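You operate a simulated robot arm through the tools that you are given. There is no shell and no other tool. Be economical: measure what you need, move in short steps, check, and stop when the job is done.

You are at the controls of a simulated robot arm. One attempt, no reset.

JOB
Take the green level and put it in the green kit tray. Then take the blue tape on the milk table top and put it away on the claw bench shelf. Then take the red hand brush and put it on the wash table top. Then fetch the latch gap gauge and set it on top of the mineral block. The order counts. Set down upright: latch gap gauge.

It is judged by the outcome, as a careful person would: the job done as asked, and still so three seconds after it is handed in. It fails if anything else is knocked over, pushed out of place, dropped, spilled or broken.

ROBOT AND FRAMES
A 7-joint arm with a two-finger parallel gripper on a trunk, on a base that drives. Base frame: it is fixed to the floor where the robot stands at the start and does not move with it; the origin is under the middle of the robot, x ahead of it, y to its left, z up. Readings come in mm, degrees, newtons and seconds.
With the tool pointing down near the work surface it reaches from about 460 to 920 mm from the robot's upright axis, wherever it stands. Its first joint turns from -115.0 to 115.0 degrees. Places, roughly: blue tape (5x5x12 cm) [400, 600, 800]; claw bench shelf [-1000, -3500, 400]; green kit tray (39x22x5 cm) [600, -2600, 900]; green level (15x4x5 cm) [800, 100, 800]; latch gap gauge [750, -1750, 750]; mineral block (12x9x8 cm) [-1300, -3200, 900]; red hand brush (15x5x8 cm) [700, -1600, 800]; wash table top [-3600, -700, 900]. Payload 3.91 kg.
The tool frame sits at the grasp point between the pads (the TCP): z along the fingers, y along the line on which they close. The tips reach 30 mm beyond it. The gripper opens to 110 mm. The fingers are 20 mm wide and 10 mm thick; the gripper's body (48 by 112 mm) begins 55 mm behind the TCP.
Orientation is that of the tool frame in the base frame, as a unit quaternion [w, x, y, z]. With the fingers straight down and closing along the base's y, the tool's x points along the base's -x, its y along +y and its z along -z.

CONTROLS
- The arm moves only by the tool send_rows. Its argument "plan" is a list of rows, each an object (a shift or turn left out is 0, a gripper value left out holds the last) with "slide": the shift along the tool's x, y, z in mm, a list of three; "angular": the turn, a rotation vector about the tool's x, y, z in degrees, a list of three; "claw": the closure, from 0 (fully open) to 1 (shut). In form: [{"slide": [dx, dy, dz], "angular": [ax, ay, az], "claw": claw}, ...]. A call has 1 to 12 rows; each row shifts and turns the commanded pose from where the row before left it, along the tool's axes as they then stand. Rows are played at 5 a second. More than 50 mm and 8.6 degrees between two rows, or a gripper value outside its range, and nothing of the call is played. A pose out of reach is approached as far as the arm can. The call stops where the force on the tool passes 40 N (or 10 N more than at its start, if that is more) or the arm is blocked; 0.2 s more then pass. The fingers move at their own pace (about 153 mm/s each) and stop on an object; they squeeze with about 39 N. The grip force told is the motor's: it shows also when the fingers shut on nothing. Time passes only in rows, and 0.2 s behind the last, so rows that do not move let the fingers close. The reply holds the time, the measured pose of the TCP, the force on the tool along the base axes, the opening and the grip force, in the units named above and with some noise, with the torque about the TCP (base axes, N m) and any sound that the robot's microphone picked up, and new pictures: "show" is both (left out), scene, wrist or none.
- Cameras (640 x 400 px; columns grow to the right, rows downward): "scene" is now at [205, 212.1, 1338]; the picture's right is [0.07, -1.00, 0.00], its down [-0.81, -0.05, -0.58] and it looks along [0.58, 0.04, -0.81] (base axes); focal length 276 px, centre (320, 200). "wrist" rides on the gripper at [72, 17, -103] in the tool frame; the picture's right is [-0.23, 0.97, 0.00], its down [-0.76, -0.18, -0.62] and it looks along [-0.61, -0.14, 0.78] (tool axes); focal length 222 px, centre (320, 200). There is no depth. A picture from a camera that has moved, and an enlarged one, comes with that camera's place and axes in the base frame and with its lens. The place of the scene camera against the robot may be out by one fixed shift of up to 12 mm in any direction.
- slide_trunk(by): slides the trunk up (or, below 0, down) by that many mm; the arm and the scene camera ride with it, the base frame stays. It gives what a move gives, with no picture.
- base_move(legs): drives the robot by 1 to 6 legs, each [ahead, left, turn to the left] in mm, mm and degrees, along the robot's own axes; the way and the turn of a leg run together, so that a leg with both is an arc; at most 1500 mm and 180 degrees a leg. The arm and the cameras ride along, it lands a little off, and it stops where it bumps. It gives what a move gives, and a new picture of the scene camera.
- head_to(pan, tilt): turns the head with the scene camera to pan (to the left, within 80 degrees either way) and tilt (down, from -29 to 69), counted from straight ahead of the robot. It gives what a move gives, and a new picture of the scene camera.
- close_up(camera, box): a new picture of the part [left, top, right, bottom] of that camera's present view, enlarged. No time passes.
- finish_job(): hands the job in; it is judged then, once.

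Work in short steps. Places have to be worked out from the pictures, the camera data and where the tool is seen: move nearer, look again, correct. Check each grasp and each placing, and mend what went wrong. You have 165 turns and 260 pictures in all, those below and enlarged ones among them. Open the gripper and draw the arm clear of the work before you hand the job in, unless the task says otherwise; then end with one line.

The tools are called after ">>>" as name(argument=value, ...) on one line, values as JSON. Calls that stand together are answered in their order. send_rows: Moves the arm, as the interface text tells. Its arguments: {"type":"object","properties":{"plan":{"type":"array","items":{"type":"object","properties":{"slide":{"type":"array","items":{"type":"number"}},"angular":{"type":"array","items":{"type":"number"}},"claw":{"type":"number"}}}},"show":{"type":"string","enum":["both","scene","wrist","none"]}},"required":["plan"]} The other tools are called the same way: slide_trunk (by) slides the trunk up or down; base_move (legs) drives the base; head_to (pan, tilt) turns the head that bears the scene camera; close_up (camera, box) takes an enlarged picture of a part of a camera's view; finish_job () hands the job in.

At the start:

```text
time_s: 0.0
position: [422.0, 230.9, 1031.2]
tool_rot: [0.0, -0.001, 1.0, -0.001]
wrist_force: [-0.2, 0.3, -0.1]
torque: [-0.03, 0.0, -0.04]
opening: 110.0
grip_force: 0.1
trunk travel left (down, up): [-700.0, 290.0]
robot x, y, heading: [0.3, 0.3, 0.1]
head pan, tilt: [3.9, 54.6]
```

scene: 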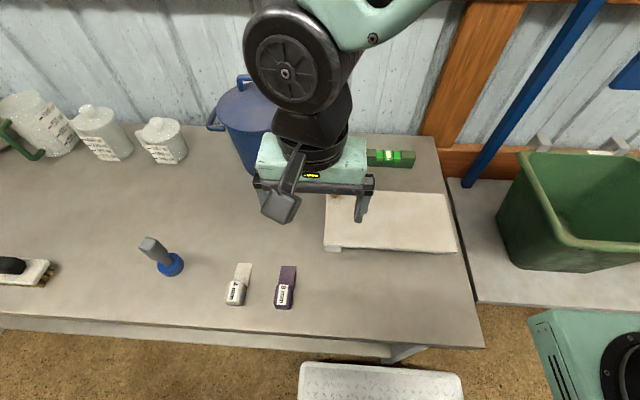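
wrist: 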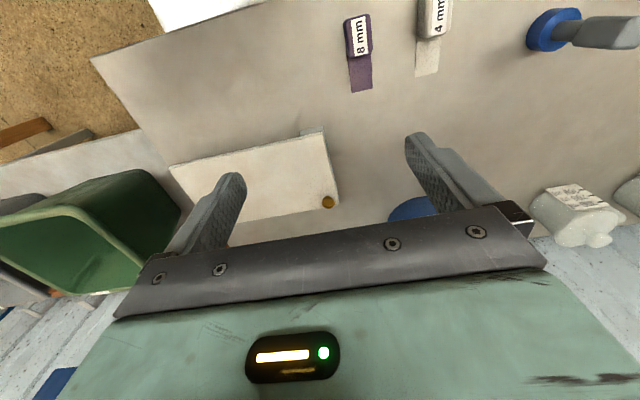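

I'll start by enlarging the scene to identify the items on this table.

>>> close_up(camera="scene", box=[0, 200, 320, 400])

>>> close_up(camera="scene", box=[320, 100, 480, 200])

```text
2.00 times, centred on (160, 300) of scene
camera zoom: at [205.0, 212.1, 1338.0], right [0.07, -1.0, 0.0], down [-0.81, -0.05, -0.58], along [0.58, 0.04, -0.81], focal length 552 px, centre (640, 0)
```

zoom: 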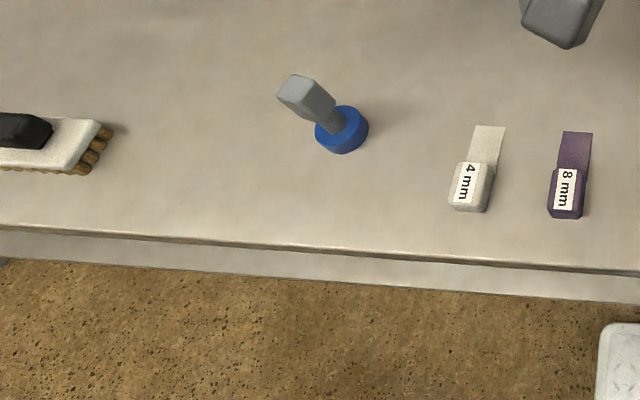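

```text
4.00 times, centred on (400, 150) of scene
camera zoom: at [205.0, 212.1, 1338.0], right [0.07, -1.0, 0.0], down [-0.81, -0.05, -0.58], along [0.58, 0.04, -0.81], focal length 1105 px, centre (0, 400)
```

zoom: 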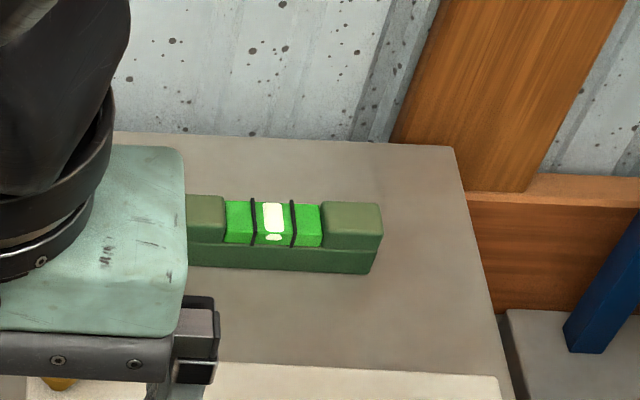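

The level lies along base y, centred near (784, 55), with its top at about 776. I'll move above it and then turn the gripper 90° so it closes along x.

>>> send_rows(plan=[{"slide": [-36, -17.6, 0]}, {"slide": [-36, -17.6, 0]}, {"slide": [-36, -17.6, 0]}, {"slide": [-36, -17.6, 0]}, {"slide": [-36, -17.6, 0]}, {"slide": [-36, -17.6, 0]}, {"slide": [-36, -17.6, 0]}, {"slide": [-36, -17.6, 0]}, {"slide": [-36, -17.6, 0]}, {"slide": [-36, -17.6, 0]}], show="none")

>>> send_rows(plan=[{"angular": [0, 0, 8.2]}, {"angular": [0, 0, 8.2]}, {"angular": [0, 0, 8.2]}, {"angular": [0, 0, 8.2]}, {"angular": [0, 0, 8.2]}, {"angular": [0, 0, 8.2]}, {"angular": [0, 0, 8.2]}, {"angular": [0, 0, 8.2]}, {"angular": [0, 0, 8.2]}, {"angular": [0, 0, 8.2]}, {"angular": [0, 0, 8.0]}, {"slide": [0, 0, 40]}])

```text
time_s: 2.2
position: [781.1, 58.8, 1032.9]
tool_rot: [0.001, -0.001, 1.0, 0.0]
wrist_force: [-0.3, 0.3, -0.6]
torque: [0.01, 0.03, 0.02]
opening: 110.1
grip_force: 0.0
trunk travel left (down, up): [-700.0, 290.0]
robot x, y, heading: [1.0, -2.3, 0.3]
head pan, tilt: [3.9, 54.6]
```

```text
time_s: 4.8
position: [781.2, 54.5, 991.5]
tool_rot: [0.001, 0.707, 0.707, 0.0]
wrist_force: [-0.5, -0.3, -0.6]
torque: [-0.01, -0.02, -0.01]
opening: 110.1
grip_force: 0.1
trunk travel left (down, up): [-700.0, 290.0]
robot x, y, heading: [2.2, -4.4, -0.0]
head pan, tilt: [3.9, 54.6]
camera scene: at [204.8, 212.0, 1338.1], right [0.07, -1.0, 0.0], down [-0.81, -0.05, -0.58], along [0.58, 0.04, -0.81], focal length 276 px, centre (320, 200)
camera wrist: at [798.4, 127.5, 1094.0], right [0.97, -0.23, 0.0], down [-0.18, -0.76, 0.62], along [-0.14, -0.61, -0.78], focal length 222 px, centre (320, 200)
```

scene: 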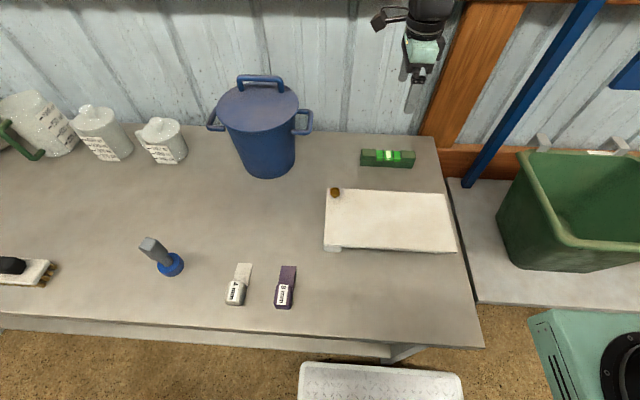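
wrist: 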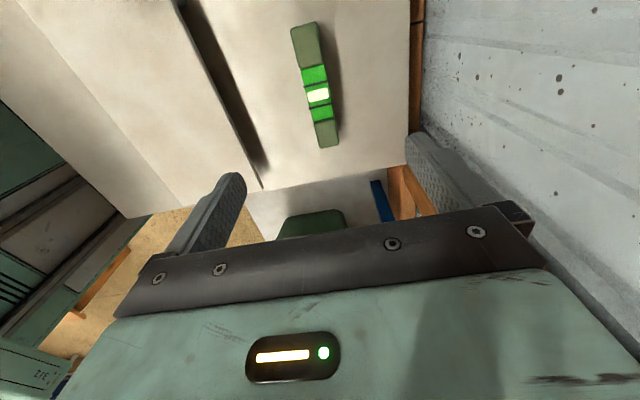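

Wrist view puts the level at (779, 55), well aligned, and the wall is clear at about x = 907. I'll descend to TCP z ≈ 777 and close.

>>> send_rows(plan=[{"slide": [0, -2, 43]}, {"slide": [0, 0, 43]}, {"slide": [0, 0, 43]}, {"slide": [0, 0, 43]}, {"slide": [0, 0, 22]}, {"slide": [0, 0, 20]}, {}])

```text
time_s: 6.4
position: [781.6, 54.8, 777.3]
tool_rot: [0.0, 0.707, 0.707, 0.0]
wrist_force: [0.0, -0.4, 0.2]
torque: [0.0, 0.0, 0.01]
opening: 110.1
grip_force: 0.1
trunk travel left (down, up): [-700.0, 290.0]
robot x, y, heading: [-0.8, 1.6, 0.1]
head pan, tilt: [3.9, 54.6]
camera scene: at [205.0, 212.1, 1338.0], right [0.07, -1.0, 0.0], down [-0.81, -0.05, -0.58], along [0.58, 0.04, -0.81], focal length 276 px, centre (320, 200)
camera wrist: at [797.2, 126.8, 879.5], right [0.97, -0.23, 0.0], down [-0.18, -0.76, 0.62], along [-0.14, -0.61, -0.78], focal length 222 px, centre (320, 200)
```

scene: 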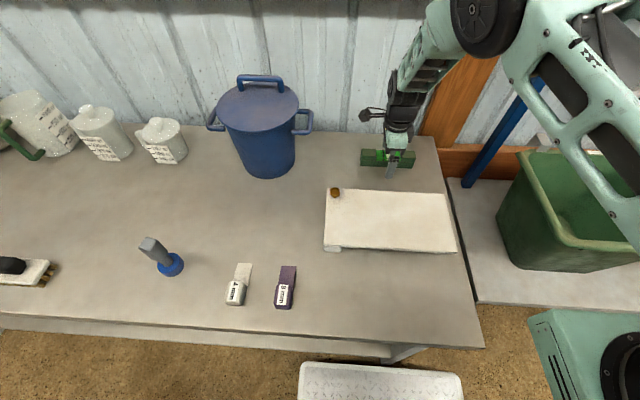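
wrist: 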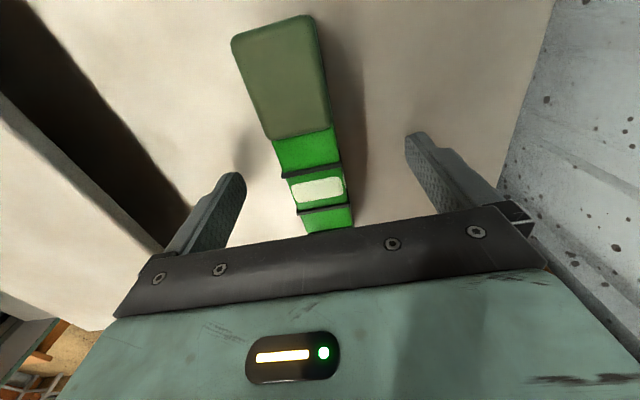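

The level is between the fingers; I'll close and lift.

>>> send_rows(plan=[{"claw": 1}, {}, {}, {}, {"slide": [0, 0, -15]}, {"slide": [0, 0, -40]}, {"slide": [0, 0, -40]}, {"slide": [0, 0, -40]}, {"slide": [0, 0, -40]}])

```text
time_s: 8.4
position: [781.9, 57.4, 954.2]
tool_rot: [-0.001, 0.707, 0.707, 0.0]
wrist_force: [1.0, -0.5, -1.8]
torque: [-0.05, 0.02, -0.03]
opening: 31.1
grip_force: 39.0
trunk travel left (down, up): [-700.0, 290.0]
robot x, y, heading: [1.6, -1.6, 0.3]
head pan, tilt: [3.9, 54.6]
camera scene: at [205.5, 212.1, 1337.8], right [0.07, -1.0, 0.0], down [-0.81, -0.05, -0.58], along [0.58, 0.04, -0.82], focal length 276 px, centre (320, 200)
camera wrist: at [797.3, 129.7, 1056.3], right [0.97, -0.23, 0.0], down [-0.18, -0.76, 0.62], along [-0.14, -0.61, -0.78], focal length 222 px, centre (320, 200)
```

scene: 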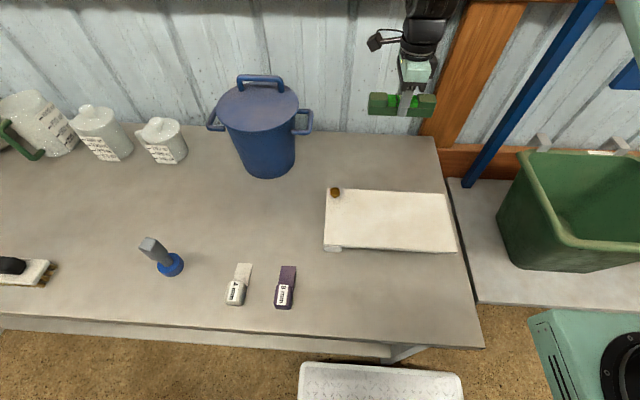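
wrist: 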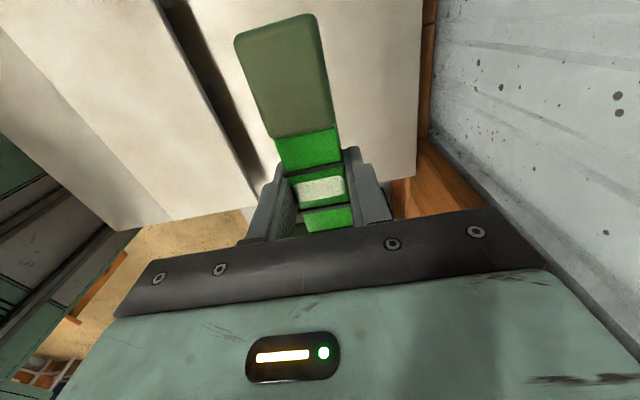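

The level is held. I'll tuck the arm in and look toward the right, where the tray should be.

>>> send_rows(plan=[{"slide": [-7, -38, -19]}, {"slide": [-7, -38, -19]}, {"slide": [-7, -38, -19]}, {"slide": [-7, -38, -19]}, {"slide": [-7, -38, -19]}, {"slide": [-7, -38, -19]}, {"slide": [-7, -38, -19]}, {"slide": [-7, -38, -19]}], show="none")

>>> head_to(pan=-80, tilt=15)

>>> head_to(pan=-30, tilt=25)

>>> head_to(pan=60, tilt=25)

```text
time_s: 10.2
position: [475.0, -0.9, 1103.2]
tool_rot: [0.0, 0.707, 0.707, -0.001]
wrist_force: [0.5, 0.2, -1.9]
torque: [-0.03, 0.08, 0.02]
opening: 31.5
grip_force: 38.7
trunk travel left (down, up): [-700.0, 290.0]
robot x, y, heading: [-1.7, 2.3, -0.0]
head pan, tilt: [3.9, 54.6]
```

```text
time_s: 11.8
position: [474.9, -0.5, 1103.0]
tool_rot: [0.0, 0.707, 0.707, 0.001]
wrist_force: [0.3, 0.5, -1.5]
torque: [-0.02, 0.01, 0.01]
opening: 31.3
grip_force: 38.9
trunk travel left (down, up): [-700.0, 290.0]
robot x, y, heading: [-0.7, 0.7, -0.1]
head pan, tilt: [-80.0, 15.0]
camera scene: at [149.0, 115.2, 1397.7], right [-0.98, -0.17, 0.0], down [-0.05, 0.26, -0.97], along [0.17, -0.95, -0.26], focal length 276 px, centre (320, 200)
```

scene: 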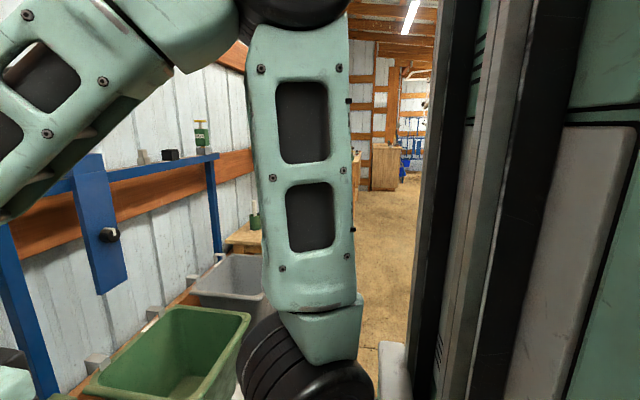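

```text
time_s: 13.0
position: [474.5, -0.6, 1104.0]
tool_rot: [0.0, 0.707, 0.707, 0.0]
wrist_force: [-0.1, -0.4, -1.4]
torque: [0.01, 0.01, -0.01]
opening: 31.5
grip_force: 39.0
trunk travel left (down, up): [-700.0, 290.0]
robot x, y, heading: [-0.5, 2.5, 0.1]
head pan, tilt: [-30.0, 25.0]
camera scene: at [212.5, 161.0, 1381.5], right [-0.5, -0.87, 0.0], down [-0.37, 0.21, -0.91], along [0.78, -0.45, -0.42], focal length 276 px, centre (320, 200)
```

scene: 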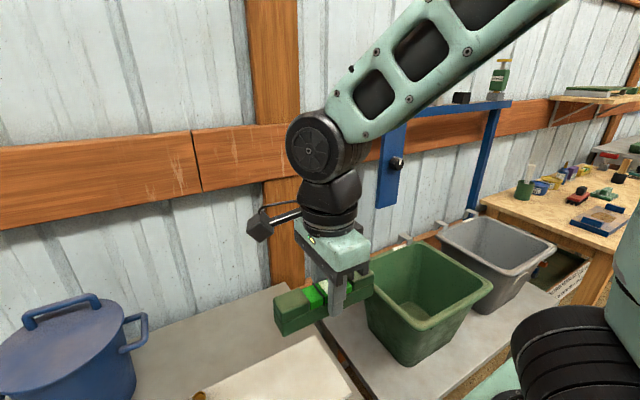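

```text
time_s: 14.6
position: [476.1, 0.1, 1104.7]
tool_rot: [0.0, 0.707, 0.707, 0.0]
wrist_force: [0.2, -0.3, -1.3]
torque: [0.01, -0.04, 0.0]
opening: 31.3
grip_force: 39.5
trunk travel left (down, up): [-700.0, 290.0]
robot x, y, heading: [-1.2, -1.6, -0.1]
head pan, tilt: [60.0, 25.0]
camera scene: at [178.8, 286.9, 1381.5], right [0.87, -0.5, 0.0], down [-0.21, -0.37, -0.91], along [0.45, 0.78, -0.42], focal length 276 px, centre (320, 200)
```

scene: 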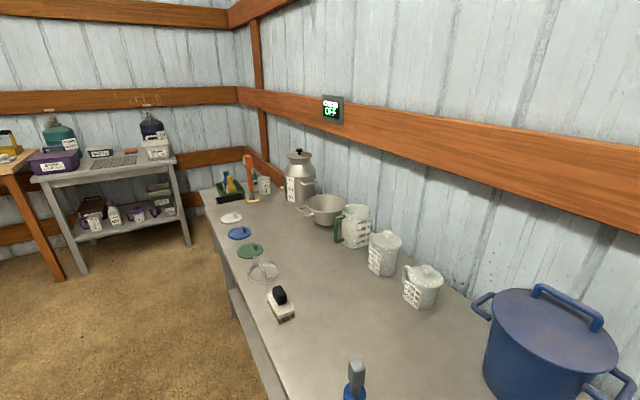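

The tray's bench lies along the same wall, further to -y. I'll back off slightly, strafe right, and look along the way.

>>> head_to(pan=-45, tilt=30)

>>> base_move(legs=[[-250, 0, 0], [0, -1200, 0]])

```text
time_s: 16.4
position: [474.2, -0.8, 1103.0]
tool_rot: [0.001, 0.707, 0.708, 0.0]
wrist_force: [-0.3, -0.1, -1.3]
torque: [0.03, 0.01, -0.02]
opening: 31.4
grip_force: 38.9
trunk travel left (down, up): [-700.0, 290.0]
robot x, y, heading: [0.2, -0.4, 0.2]
head pan, tilt: [-45.0, 30.0]
camera scene: at [196.7, 143.2, 1373.5], right [-0.71, -0.71, 0.0], down [-0.35, 0.35, -0.87], along [0.61, -0.61, -0.5], focal length 276 px, centre (320, 200)
```

scene: 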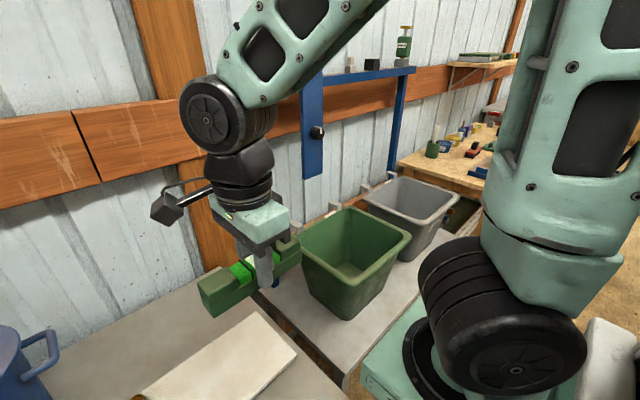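

```text
time_s: 23.9
position: [220.5, -1194.8, 1104.0]
tool_rot: [-0.001, 0.708, 0.706, -0.001]
wrist_force: [0.0, 0.2, -2.2]
torque: [-0.04, 0.02, 0.03]
opening: 31.2
grip_force: 39.3
trunk travel left (down, up): [-700.0, 290.0]
robot x, y, heading: [-254.6, -1189.7, -0.2]
head pan, tilt: [-45.0, 30.0]
camera scene: at [-57.9, -1051.2, 1373.5], right [-0.71, -0.71, 0.0], down [-0.35, 0.35, -0.87], along [0.61, -0.61, -0.5], focal length 276 px, centre (320, 200)
```

scene: 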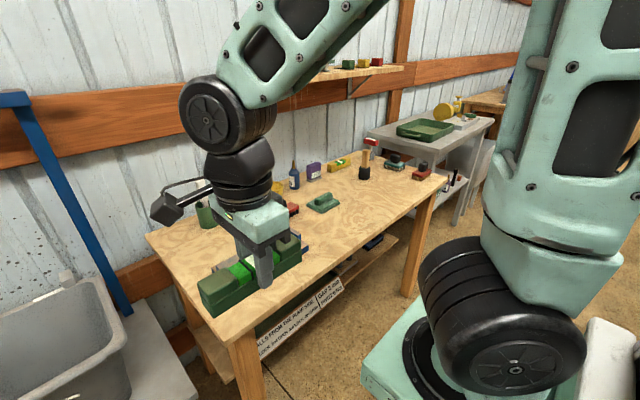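

The green tray is on the grey table ahead at the right. I'll continue strafing.

>>> base_move(legs=[[0, -1250, 0]])

>>> head_to(pan=5, tilt=40)

```text
time_s: 30.1
position: [222.7, -2418.4, 1103.6]
tool_rot: [0.001, 0.705, 0.709, 0.0]
wrist_force: [-0.2, 0.1, -0.7]
torque: [-0.05, -0.02, -0.02]
opening: 31.1
grip_force: 38.8
trunk travel left (down, up): [-700.0, 290.0]
robot x, y, heading: [-255.0, -2420.7, 0.2]
head pan, tilt: [-45.0, 30.0]
camera scene: at [-56.9, -2276.3, 1373.5], right [-0.7, -0.71, 0.0], down [-0.36, 0.35, -0.87], along [0.62, -0.61, -0.5], focal length 276 px, centre (320, 200)
```

scene: 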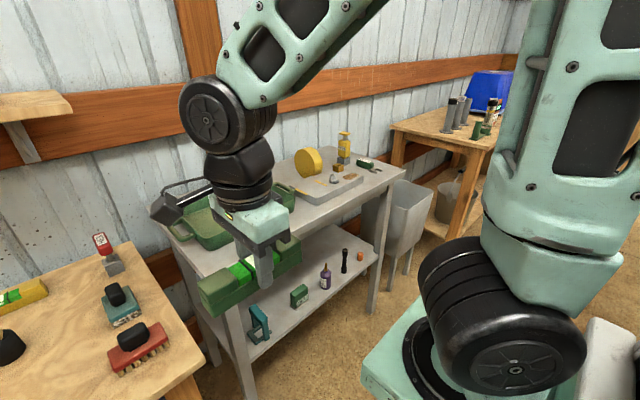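

```text
time_s: 31.3
position: [222.7, -2417.4, 1103.3]
tool_rot: [0.0, 0.705, 0.709, 0.0]
wrist_force: [-0.6, -0.3, -1.6]
torque: [0.03, 0.02, 0.03]
opening: 31.4
grip_force: 39.0
trunk travel left (down, up): [-700.0, 290.0]
robot x, y, heading: [-251.9, -2416.6, 0.4]
head pan, tilt: [5.0, 40.0]
camera scene: at [-36.5, -2204.8, 1358.1], right [0.09, -1.0, 0.0], down [-0.64, -0.06, -0.77], along [0.76, 0.07, -0.64], focal length 276 px, centre (320, 200)
```

scene: 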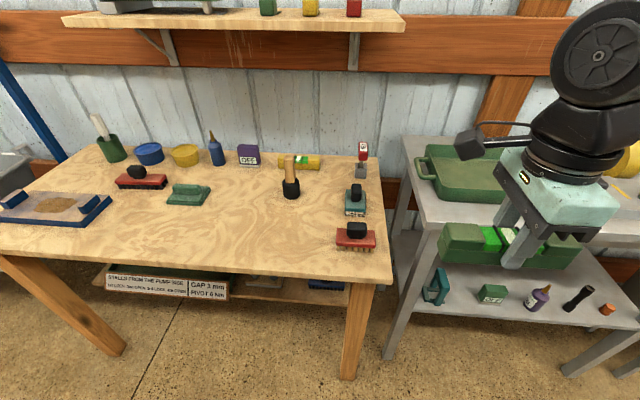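

Let me read the notices on the bench while I am here, and look at the tray area.

>>> close_up(camera="scene", box=[80, 250, 240, 310])

>>> close_up(camera="scene", box=[80, 100, 400, 300])

>>> head_to(pan=-20, tilt=40)

```text
4.00 times, centred on (160, 280) of scene
camera zoom: at [-36.5, -2204.8, 1358.1], right [0.09, -1.0, 0.0], down [-0.64, -0.06, -0.77], along [0.76, 0.07, -0.64], focal length 1105 px, centre (960, -120)
```

zoom: 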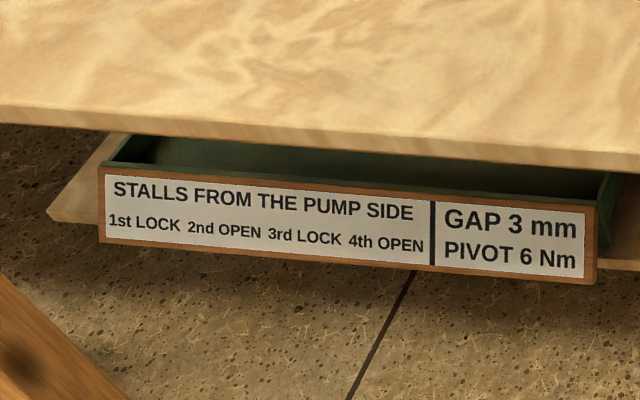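

```text
2.00 times, centred on (240, 200) of scene
camera zoom: at [-36.5, -2204.8, 1358.1], right [0.09, -1.0, 0.0], down [-0.64, -0.06, -0.77], along [0.76, 0.07, -0.64], focal length 552 px, centre (480, 200)
```

zoom: 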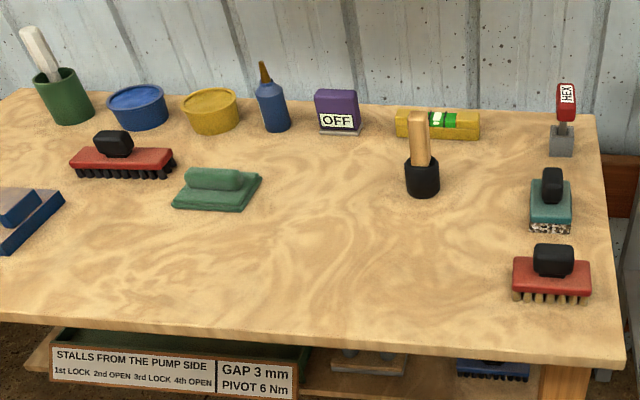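

```text
time_s: 32.2
position: [223.1, -2417.2, 1103.9]
tool_rot: [-0.001, 0.705, 0.709, 0.0]
wrist_force: [-0.4, 0.1, -1.8]
torque: [0.01, -0.01, 0.0]
opening: 31.4
grip_force: 38.6
trunk travel left (down, up): [-700.0, 290.0]
robot x, y, heading: [-250.8, -2419.8, 0.3]
head pan, tilt: [-20.0, 40.0]
camera scene: at [-41.1, -2241.2, 1358.1], right [-0.34, -0.94, 0.0], down [-0.61, 0.22, -0.77], along [0.72, -0.26, -0.64], focal length 276 px, centre (320, 200)
```

scene: 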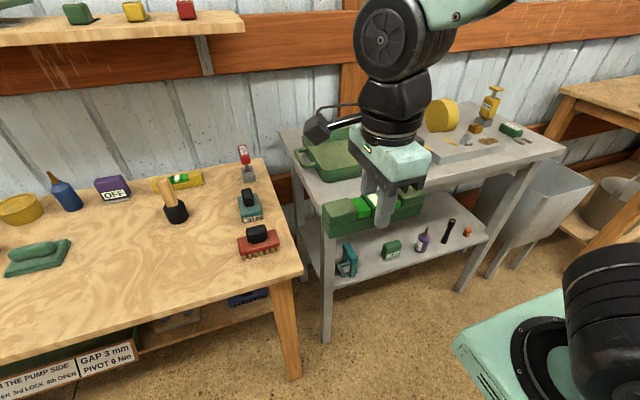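

The tray is near (670, -2580) on the grey table whose front edge is about x = 400. I'll strafe a bit and approach, then look closely.

>>> base_move(legs=[[0, -130, 0], [230, 0, 0]])

>>> head_to(pan=-10, tilt=45)

>>> send_rows(plan=[{}], show="wrist")

```text
time_s: 34.8
position: [449.2, -2543.5, 1104.0]
tool_rot: [0.001, 0.704, 0.71, -0.001]
wrist_force: [0.0, 0.8, -1.2]
torque: [0.03, 0.02, -0.02]
opening: 31.4
grip_force: 38.8
trunk travel left (down, up): [-700.0, 290.0]
robot x, y, heading: [-26.5, -2547.2, 0.6]
head pan, tilt: [-20.0, 40.0]
camera scene: at [185.3, -2368.0, 1358.1], right [-0.33, -0.94, 0.0], down [-0.61, 0.21, -0.77], along [0.72, -0.26, -0.64], focal length 276 px, centre (320, 200)
```

scene: 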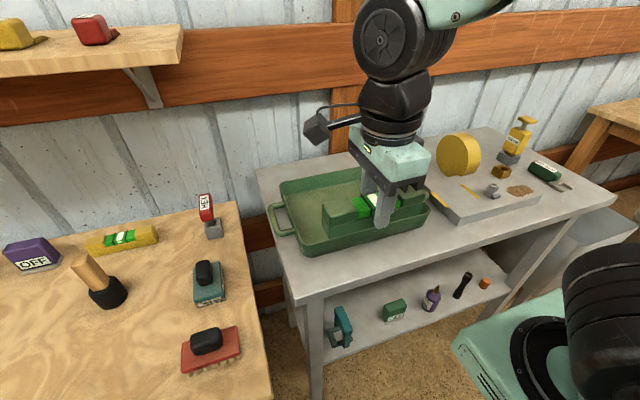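

```text
time_s: 35.5
position: [448.4, -2543.9, 1104.4]
tool_rot: [0.0, 0.704, 0.71, 0.0]
wrist_force: [-0.1, -0.1, -0.7]
torque: [0.0, 0.0, 0.01]
opening: 31.3
grip_force: 38.9
trunk travel left (down, up): [-700.0, 290.0]
robot x, y, heading: [-23.4, -2547.7, 0.5]
head pan, tilt: [-10.0, 45.0]
camera scene: at [185.4, -2353.1, 1350.9], right [-0.17, -0.99, 0.0], down [-0.7, 0.12, -0.71], along [0.7, -0.12, -0.71], focal length 276 px, centre (320, 200)
```

scene: 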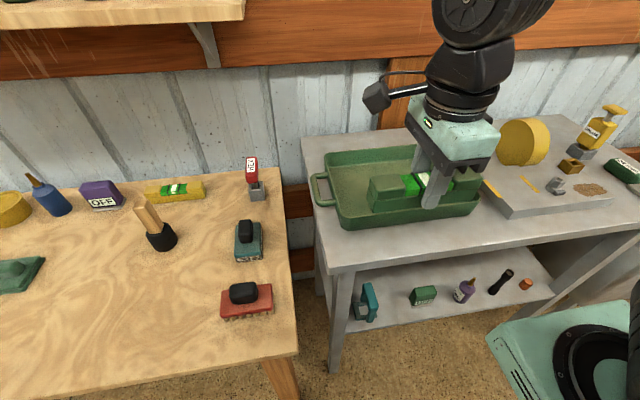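

```text
time_s: 35.9
position: [449.2, -2544.0, 1104.7]
tool_rot: [0.0, 0.704, 0.711, 0.001]
wrist_force: [0.3, 0.3, -1.3]
torque: [0.04, -0.01, -0.04]
opening: 31.2
grip_force: 39.3
trunk travel left (down, up): [-700.0, 290.0]
robot x, y, heading: [-28.3, -2542.7, 0.5]
head pan, tilt: [-10.0, 45.0]
camera wrist: at [464.9, -2471.7, 1206.7], right [0.98, -0.22, 0.0], down [-0.17, -0.76, 0.62], along [-0.14, -0.61, -0.78], focal length 222 px, centre (320, 200)
```

wrist: 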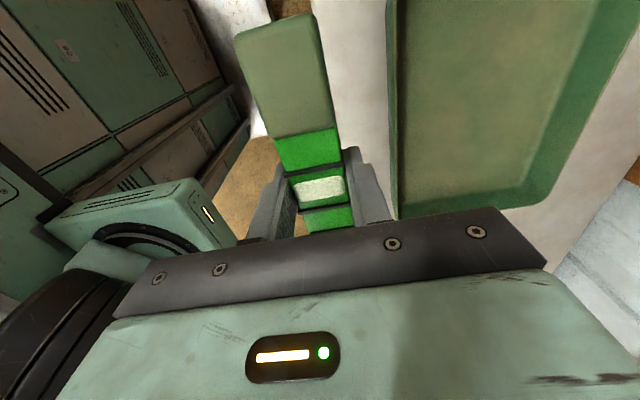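

Triangulating from both cameras, the tray rim is at z ≈ 922, its floor at about 875, and its centre near (653, -2608). I'll carry the level above it.

>>> send_rows(plan=[{"slide": [-10.5, 33.5, 5]}, {"slide": [-10.5, 33.5, 5]}, {"slide": [-10.5, 33.5, 10]}, {"slide": [-10.5, 33.5, 20]}, {"slide": [-10.5, 33.5, 30]}, {"slide": [-10.5, 33.5, 30]}, {"slide": [0, 0, 20]}])

```text
time_s: 37.5
position: [650.0, -2605.2, 983.5]
tool_rot: [0.0, 0.704, 0.71, 0.001]
wrist_force: [-0.5, -0.1, -1.3]
torque: [0.02, -0.01, 0.01]
opening: 31.3
grip_force: 38.5
trunk travel left (down, up): [-700.0, 290.0]
robot x, y, heading: [-27.3, -2550.1, 0.5]
head pan, tilt: [-10.0, 45.0]
camera scene: at [185.1, -2353.1, 1350.9], right [-0.17, -0.99, 0.0], down [-0.7, 0.12, -0.71], along [0.7, -0.12, -0.71], focal length 276 px, centre (320, 200)
camera wrist: at [666.1, -2532.4, 1085.6], right [0.98, -0.22, 0.0], down [-0.17, -0.76, 0.62], along [-0.14, -0.61, -0.78], focal length 222 px, centre (320, 200)
```

scene: 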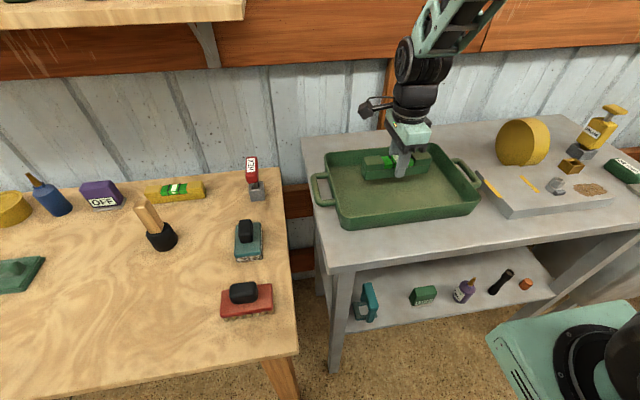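
wrist: 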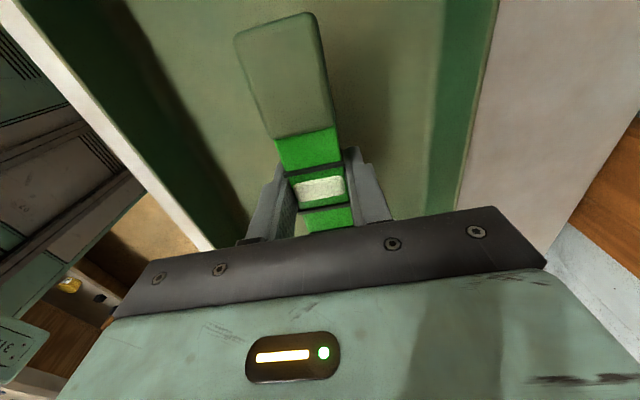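

Well centred over the tray. I'll lower, with small steps at the end to feel contact.

>>> send_rows(plan=[{"slide": [0, 0, 30]}, {"slide": [0, 0, 25]}, {"slide": [0, 0, 8]}, {"slide": [0, 0, 4]}, {"slide": [0, 0, 3]}, {"slide": [0, 0, 3]}], show="scene")

```text
time_s: 38.2
position: [651.3, -2604.5, 936.9]
tool_rot: [0.004, 0.704, 0.71, 0.005]
wrist_force: [-4.2, 0.5, 30.8]
torque: [-0.59, 0.67, -0.15]
opening: 31.5
grip_force: 39.3
trunk travel left (down, up): [-700.0, 290.0]
robot x, y, heading: [-27.0, -2549.6, 0.5]
head pan, tilt: [-10.0, 45.0]
stopped in row 3: the force on the tool passed its limit (the readings are from after the stop); the commanded pose is now the measured one
camera scene: at [183.9, -2352.9, 1351.6], right [-0.17, -0.99, 0.0], down [-0.7, 0.12, -0.71], along [0.7, -0.12, -0.71], focal length 276 px, centre (320, 200)
```

scene: 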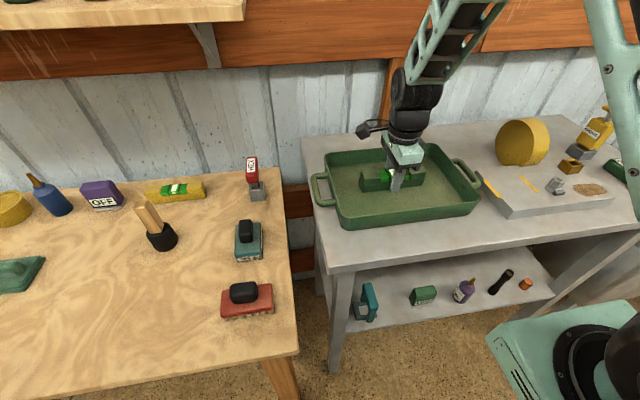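

Contact was felt on the tray floor at TCP z ≈ 937. I'll ease off 1 mm, open and rise.

>>> send_rows(plan=[{"slide": [0, 0, -1]}, {"claw": 0}, {}, {}, {"slide": [0, 0, -20]}, {"slide": [0, 0, -40]}, {"slide": [0, 0, -40]}, {"slide": [0, 0, -40]}, {"slide": [0, 0, -30]}])

```text
time_s: 40.2
position: [654.3, -2605.7, 1105.7]
tool_rot: [0.002, 0.704, 0.71, 0.003]
wrist_force: [0.3, 0.0, 0.4]
torque: [-0.04, 0.04, 0.0]
opening: 110.0
grip_force: 0.1
trunk travel left (down, up): [-700.0, 290.0]
robot x, y, heading: [-25.8, -2543.6, 0.5]
head pan, tilt: [-10.0, 45.0]
camera scene: at [185.6, -2353.0, 1350.8], right [-0.16, -0.99, 0.0], down [-0.7, 0.12, -0.71], along [0.7, -0.12, -0.71], focal length 276 px, centre (320, 200)
camera wrist: at [667.7, -2533.0, 1208.6], right [0.98, -0.22, 0.01], down [-0.18, -0.76, 0.62], along [-0.13, -0.61, -0.78], focal length 222 px, centre (320, 200)
```

scene: 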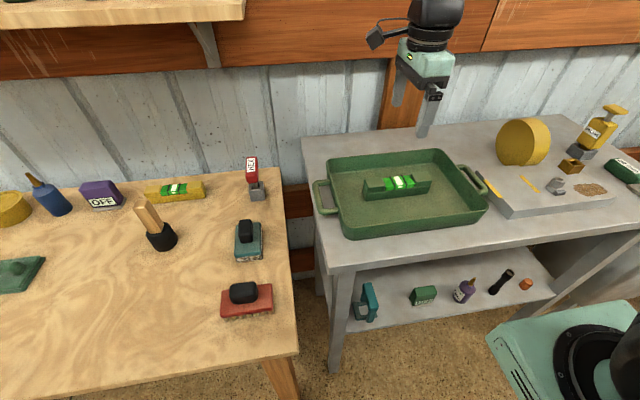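
wrist: 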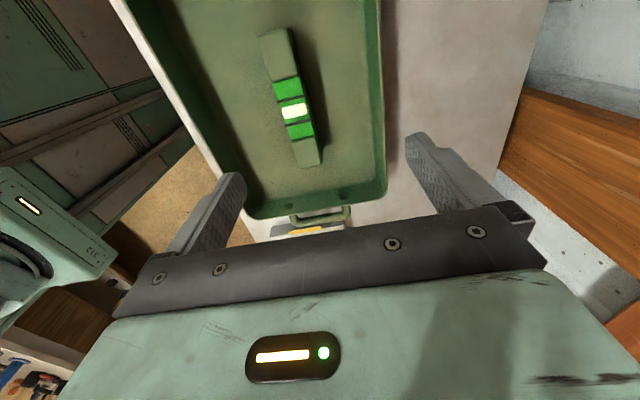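

The level is resting in the tray, but the tray may have shifted slightly. I'll zoom in to check.

>>> close_up(camera="scene", box=[300, 130, 500, 255])

>>> close_up(camera="wrist", box=[120, 0, 440, 250])

```text
3.20 times, centred on (400, 192) of scene
camera zoom: at [185.6, -2353.0, 1350.8], right [-0.16, -0.99, 0.0], down [-0.7, 0.12, -0.71], along [0.7, -0.12, -0.71], focal length 884 px, centre (64, 224)
```

zoom: 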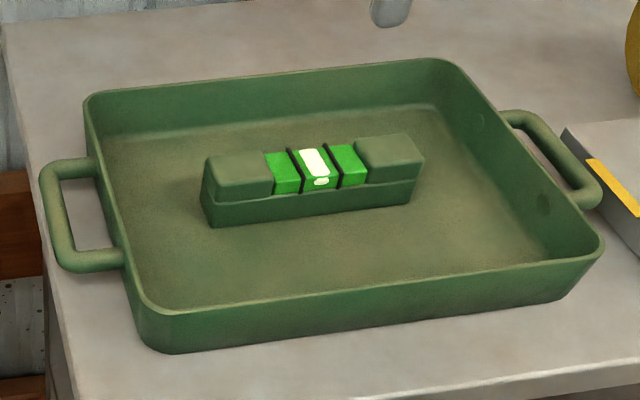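

```text
1.60 times, centred on (280, 125) of wrist
camera zoom: at [667.7, -2533.0, 1208.6], right [0.98, -0.22, 0.01], down [-0.18, -0.76, 0.62], along [-0.13, -0.61, -0.78], focal length 355 px, centre (384, 320)
```

zoom: 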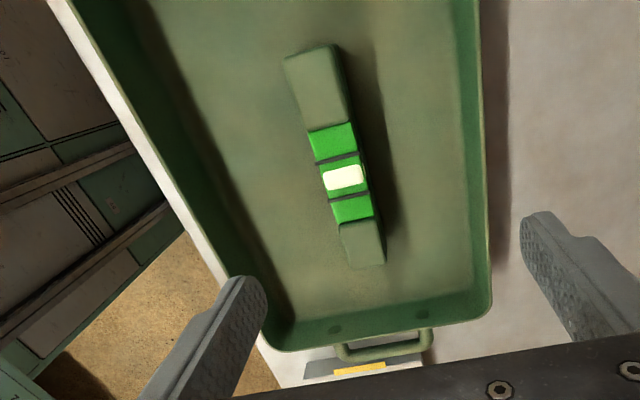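

The level and tray slid about 25 mm toward me during release, because the fingertips dragged on the tray floor. I'll nudge the tray back with the two open fingers against its front wall: retract, then turn the gripper so the fingers are spread along y.

>>> send_rows(plan=[{"slide": [0, -42, 0]}, {"slide": [0, -42, 0]}, {"slide": [0, -42, 0]}, {"slide": [0, -42, 0]}, {"slide": [0, -42, 0]}], show="none")

>>> send_rows(plan=[{"angular": [0, 0, -8.2]}, {"angular": [0, 0, -8.2]}, {"angular": [0, 0, -8.2]}, {"angular": [0, 0, -8.2]}, {"angular": [0, 0, -8.2]}, {"angular": [0, 0, -8.2]}, {"angular": [0, 0, -8.2]}, {"angular": [0, 0, -8.2]}, {"angular": [0, 0, -8.2]}, {"angular": [0, 0, -8.2]}, {"angular": [0, 0, -8.5]}, {"slide": [0, 0, 40]}])

```text
time_s: 41.4
position: [441.2, -2609.2, 1101.4]
tool_rot: [0.002, 0.704, 0.71, 0.002]
wrist_force: [0.2, 1.1, 0.3]
torque: [-0.02, 0.05, -0.01]
opening: 110.1
grip_force: 0.0
trunk travel left (down, up): [-700.0, 290.0]
robot x, y, heading: [-25.3, -2545.9, 0.2]
head pan, tilt: [-10.0, 45.0]
```

```text
time_s: 44.0
position: [440.9, -2606.7, 1064.0]
tool_rot: [0.004, -0.009, 1.0, 0.001]
wrist_force: [-0.2, 0.5, 1.0]
torque: [-0.03, -0.05, -0.04]
opening: 109.8
grip_force: 0.1
trunk travel left (down, up): [-700.0, 290.0]
robot x, y, heading: [-24.2, -2546.6, 0.2]
head pan, tilt: [-10.0, 45.0]
camera scene: at [185.0, -2353.1, 1351.0], right [-0.17, -0.99, 0.0], down [-0.7, 0.12, -0.71], along [0.7, -0.12, -0.71], focal length 276 px, centre (320, 200)
camera wrist: at [366.8, -2592.3, 1167.3], right [0.21, 0.98, 0.0], down [0.76, -0.16, 0.63], along [0.62, -0.13, -0.78], focal length 222 px, centre (320, 200)
```

scene: 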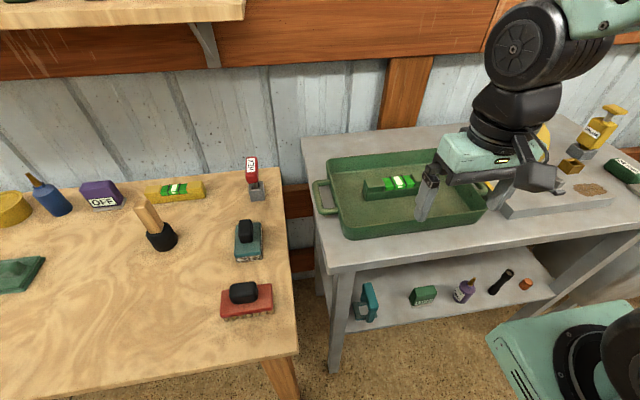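
wrist: 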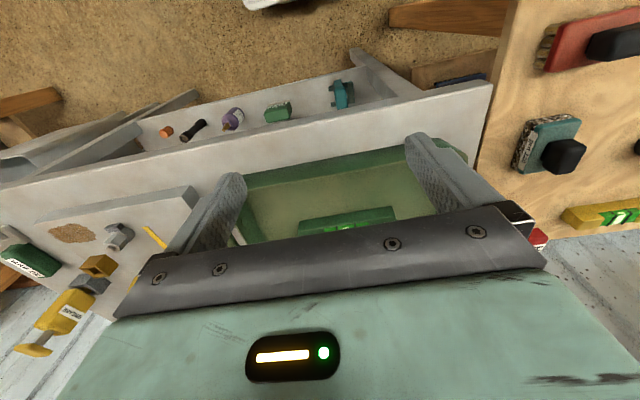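

By the wrist view the front rim is now at x ≈ 506, where it was 534 before. I'll lower in front of the tray, then push gently by about 26 mm.

>>> send_rows(plan=[{"slide": [0, 0, 43], "angular": [0, 0, 1]}, {"slide": [0, 0, 43]}, {"slide": [0, 0, 41]}, {"slide": [-15, 0, 0]}, {"slide": [-15, 0, 0]}, {"slide": [-8, 0, 0]}, {}])

```text
time_s: 45.6
position: [509.9, -2601.0, 943.0]
tool_rot: [0.003, 0.0, 1.0, 0.0]
wrist_force: [-1.4, 0.1, -0.4]
torque: [0.01, -0.09, 0.03]
opening: 110.1
grip_force: 0.2
out of reach, approached as far as the arm can: row 1, 2, 3
trunk travel left (down, up): [-700.0, 290.0]
robot x, y, heading: [-24.2, -2550.3, 0.6]
head pan, tilt: [-10.0, 45.0]
camera scene: at [185.2, -2353.1, 1350.9], right [-0.17, -0.99, 0.0], down [-0.7, 0.12, -0.71], along [0.7, -0.12, -0.71], focal length 276 px, centre (320, 200)
camera wrist: at [436.1, -2584.2, 1044.7], right [0.23, 0.97, 0.0], down [0.76, -0.18, 0.63], along [0.61, -0.14, -0.78], focal length 222 px, centre (320, 200)
```

scene: 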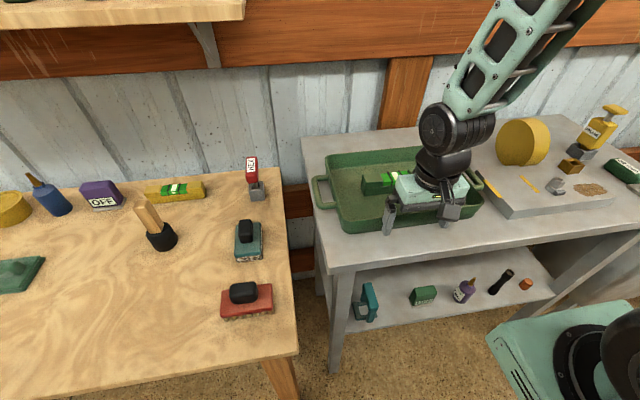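
wrist: 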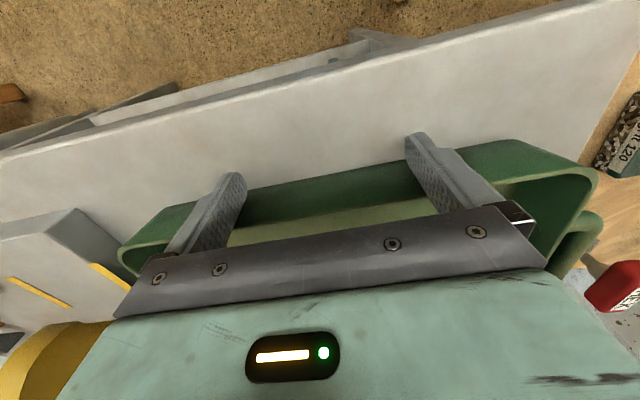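

The fingers are touching the front wall, with the tray already about 12 mm back. I'll push 12 mm more in small steps, then retreat upward.

>>> send_rows(plan=[{"slide": [-4, 0, 0]}, {"slide": [-4, 0, 0]}, {"slide": [-4, 0, 0]}, {}, {"slide": [5, 0, 0]}, {"slide": [5, 0, -20]}, {"slide": [0, 0, -45]}, {"slide": [0, 0, -45]}, {"slide": [0, 0, -45]}])

```text
time_s: 47.6
position: [508.3, -2601.2, 1100.2]
tool_rot: [0.003, 0.0, 1.0, 0.001]
wrist_force: [1.2, -0.3, 0.1]
torque: [0.01, 0.03, 0.01]
opening: 110.0
grip_force: 0.0
trunk travel left (down, up): [-700.0, 290.0]
robot x, y, heading: [-23.7, -2548.2, 0.6]
head pan, tilt: [-10.0, 45.0]
camera scene: at [185.7, -2353.0, 1350.7], right [-0.16, -0.99, 0.0], down [-0.7, 0.12, -0.71], along [0.7, -0.12, -0.71], focal length 276 px, centre (320, 200)
camera wrist: at [433.8, -2584.5, 1203.0], right [0.23, 0.97, 0.0], down [0.76, -0.18, 0.63], along [0.61, -0.14, -0.78], focal length 222 px, centre (320, 200)
```

scene: 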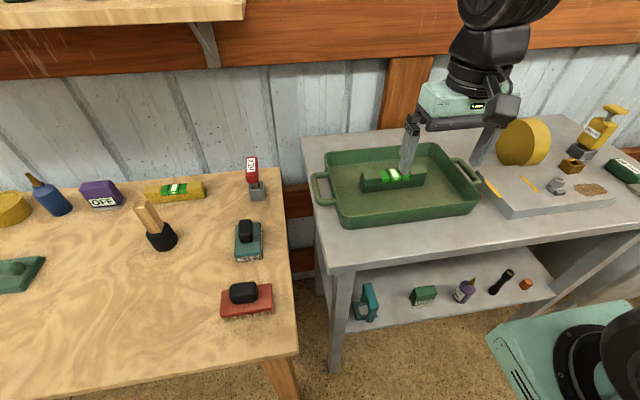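
wrist: 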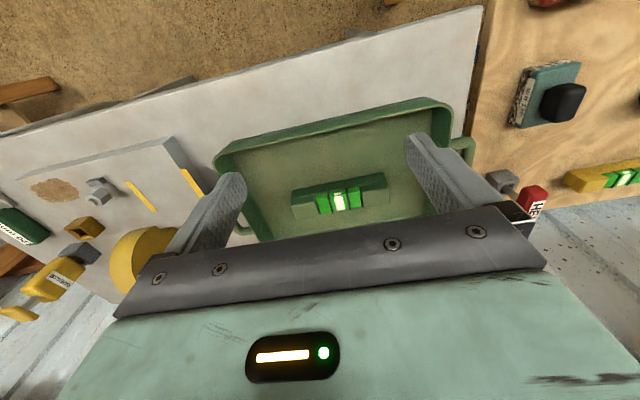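

The tray is back where it was, with the level lying in it. Next is the tape: I'll back off and strafe to the left, pausing at the bench to spot the gauge.

>>> base_move(legs=[[-230, 0, -0.5], [0, 800, 0]])

>>> head_to(pan=15, tilt=42)

```text
time_s: 53.2
position: [270.9, -1802.7, 1100.5]
tool_rot: [0.003, 0.0, 1.0, 0.0]
wrist_force: [-0.4, -0.1, -0.6]
torque: [-0.02, 0.03, -0.03]
opening: 109.7
grip_force: 0.0
trunk travel left (down, up): [-700.0, 290.0]
robot x, y, heading: [-262.2, -1747.9, 0.5]
head pan, tilt: [-10.0, 45.0]
camera scene: at [-51.3, -1554.6, 1350.9], right [-0.16, -0.99, 0.0], down [-0.7, 0.12, -0.71], along [0.7, -0.12, -0.71], focal length 276 px, centre (320, 200)
```

scene: 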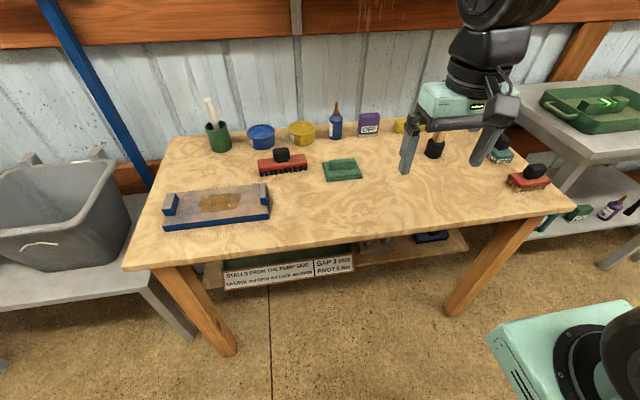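

```text
time_s: 54.1
position: [271.4, -1802.7, 1100.7]
tool_rot: [0.003, -0.001, 1.0, 0.002]
wrist_force: [0.4, -0.7, -0.4]
torque: [-0.04, 0.0, 0.0]
opening: 110.2
grip_force: 0.0
trunk travel left (down, up): [-700.0, 290.0]
robot x, y, heading: [-262.6, -1751.3, 0.7]
head pan, tilt: [15.0, 42.0]
camera scene: at [-51.0, -1518.9, 1355.2], right [0.27, -0.96, 0.0], down [-0.64, -0.18, -0.74], along [0.72, 0.2, -0.67], focal length 276 px, centre (320, 200)
```

scene: 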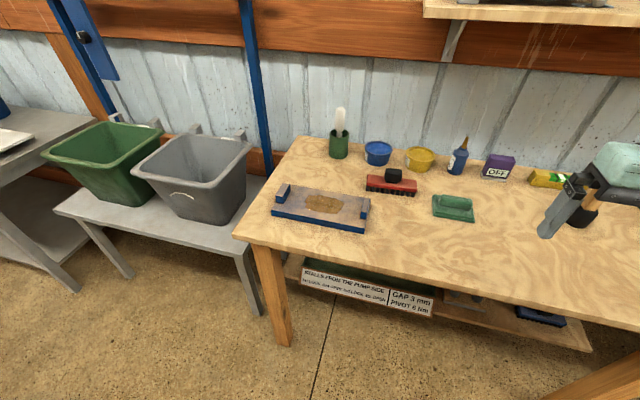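

Checking the wall shelf above the bench for gauge-like pieces.

>>> head_to(pan=-12, tilt=8)

>>> close_up(camera="scene", box=[160, 100, 480, 300])

```text
time_s: 55.1
position: [270.0, -1802.1, 1101.1]
tool_rot: [0.003, 0.0, 1.0, 0.001]
wrist_force: [-0.4, 0.7, 0.9]
torque: [-0.01, -0.02, 0.0]
opening: 109.9
grip_force: 0.1
trunk travel left (down, up): [-700.0, 290.0]
robot x, y, heading: [-260.4, -1749.9, 0.7]
head pan, tilt: [-12.0, 8.0]
camera scene: at [-40.7, -1559.6, 1409.0], right [-0.2, -0.98, 0.0], down [-0.14, 0.03, -0.99], along [0.97, -0.2, -0.14], focal length 276 px, centre (320, 200)
```

scene: 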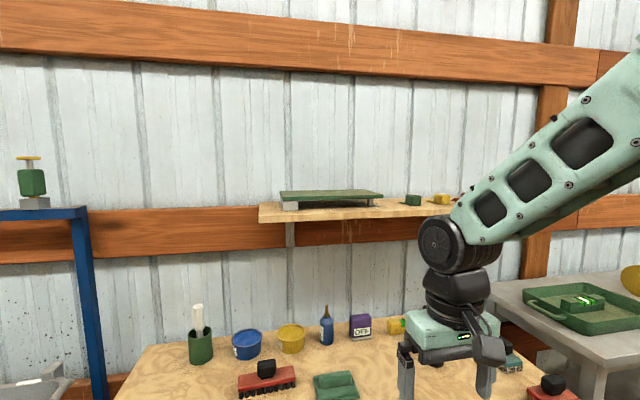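

```text
2.00 times, centred on (320, 200) of scene
camera zoom: at [-40.7, -1559.6, 1409.0], right [-0.2, -0.98, 0.0], down [-0.14, 0.03, -0.99], along [0.97, -0.2, -0.14], focal length 552 px, centre (320, 200)
```

zoom: 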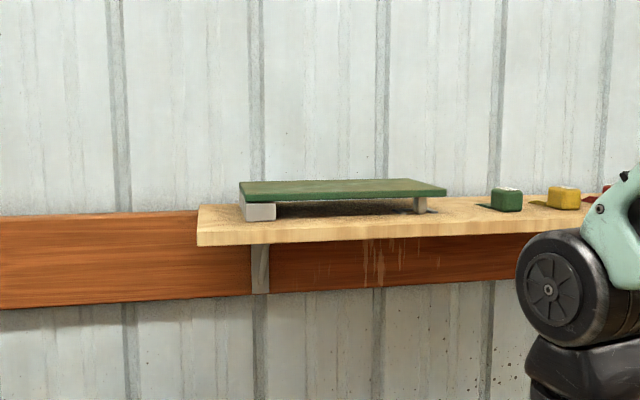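

Gauge-like blocks are on the wall shelf; I'll inspect them later. Now I'll drive to the tape at the milk table.

>>> base_move(legs=[[0, 1200, -0.5], [60, 1100, 0]])

>>> head_to(pan=0, tilt=50)

```text
time_s: 66.3
position: [319.4, 483.4, 1101.8]
tool_rot: [0.004, -0.004, 1.0, 0.001]
wrist_force: [-0.4, -1.1, -1.3]
torque: [-0.03, 0.0, 0.02]
opening: 110.1
grip_force: 0.0
trunk travel left (down, up): [-700.0, 290.0]
robot x, y, heading: [-215.3, 531.9, 0.9]
head pan, tilt: [-12.0, 8.0]
camera scene: at [5.2, 724.9, 1409.1], right [-0.19, -0.98, 0.0], down [-0.14, 0.03, -0.99], along [0.97, -0.19, -0.14], focal length 276 px, centre (320, 200)
```

scene: 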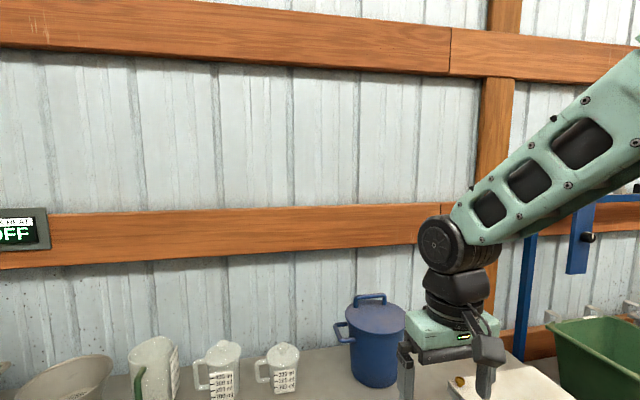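

```text
time_s: 67.4
position: [318.0, 483.0, 1100.5]
tool_rot: [0.003, -0.004, 1.0, 0.001]
wrist_force: [0.5, 0.4, -0.3]
torque: [0.0, 0.02, 0.02]
opening: 110.2
grip_force: 0.1
trunk travel left (down, up): [-700.0, 290.0]
robot x, y, heading: [-218.6, 534.6, 1.0]
head pan, tilt: [0.0, 50.0]
camera scene: at [-8.6, 743.9, 1344.0], right [0.02, -1.0, 0.0], down [-0.77, -0.01, -0.64], along [0.64, 0.01, -0.77], focal length 276 px, centre (320, 200)
```

scene: 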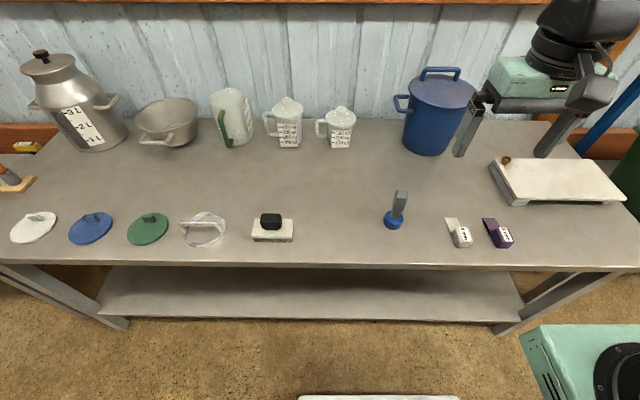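

Zooming on the blue item for identity and position.

>>> close_up(camera="scene", box=[370, 180, 450, 240])

>>> close_up(camera="scene", box=[440, 190, 540, 260])

```text
6.67 times, centred on (410, 210) of scene
camera zoom: at [-8.6, 743.9, 1344.0], right [0.02, -1.0, 0.0], down [-0.77, -0.01, -0.64], along [0.64, 0.01, -0.77], focal length 1842 px, centre (-280, 133)
```

zoom: 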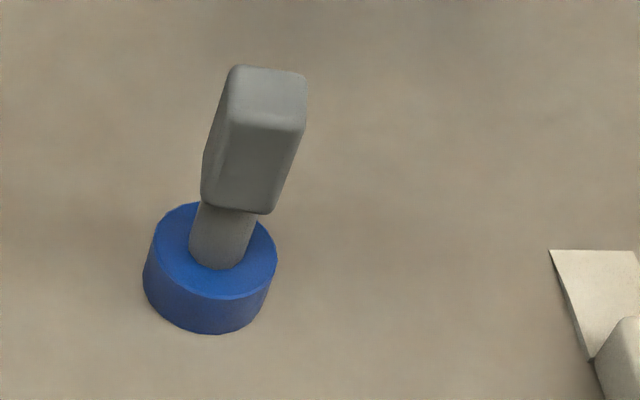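

```text
5.71 times, centred on (490, 225) of scene
camera zoom: at [-8.6, 743.9, 1344.0], right [0.02, -1.0, 0.0], down [-0.77, -0.01, -0.64], along [0.64, 0.01, -0.77], focal length 1579 px, centre (-651, 57)
```

zoom: 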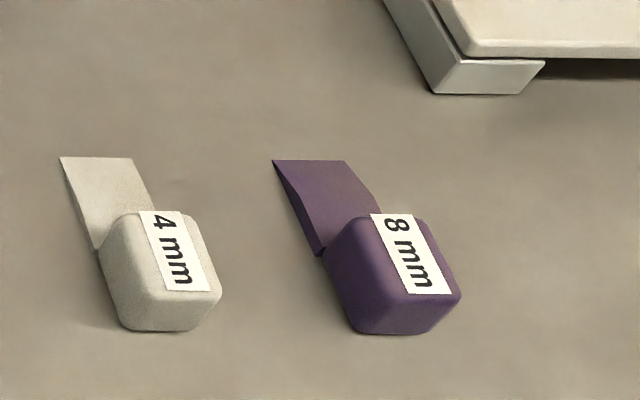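

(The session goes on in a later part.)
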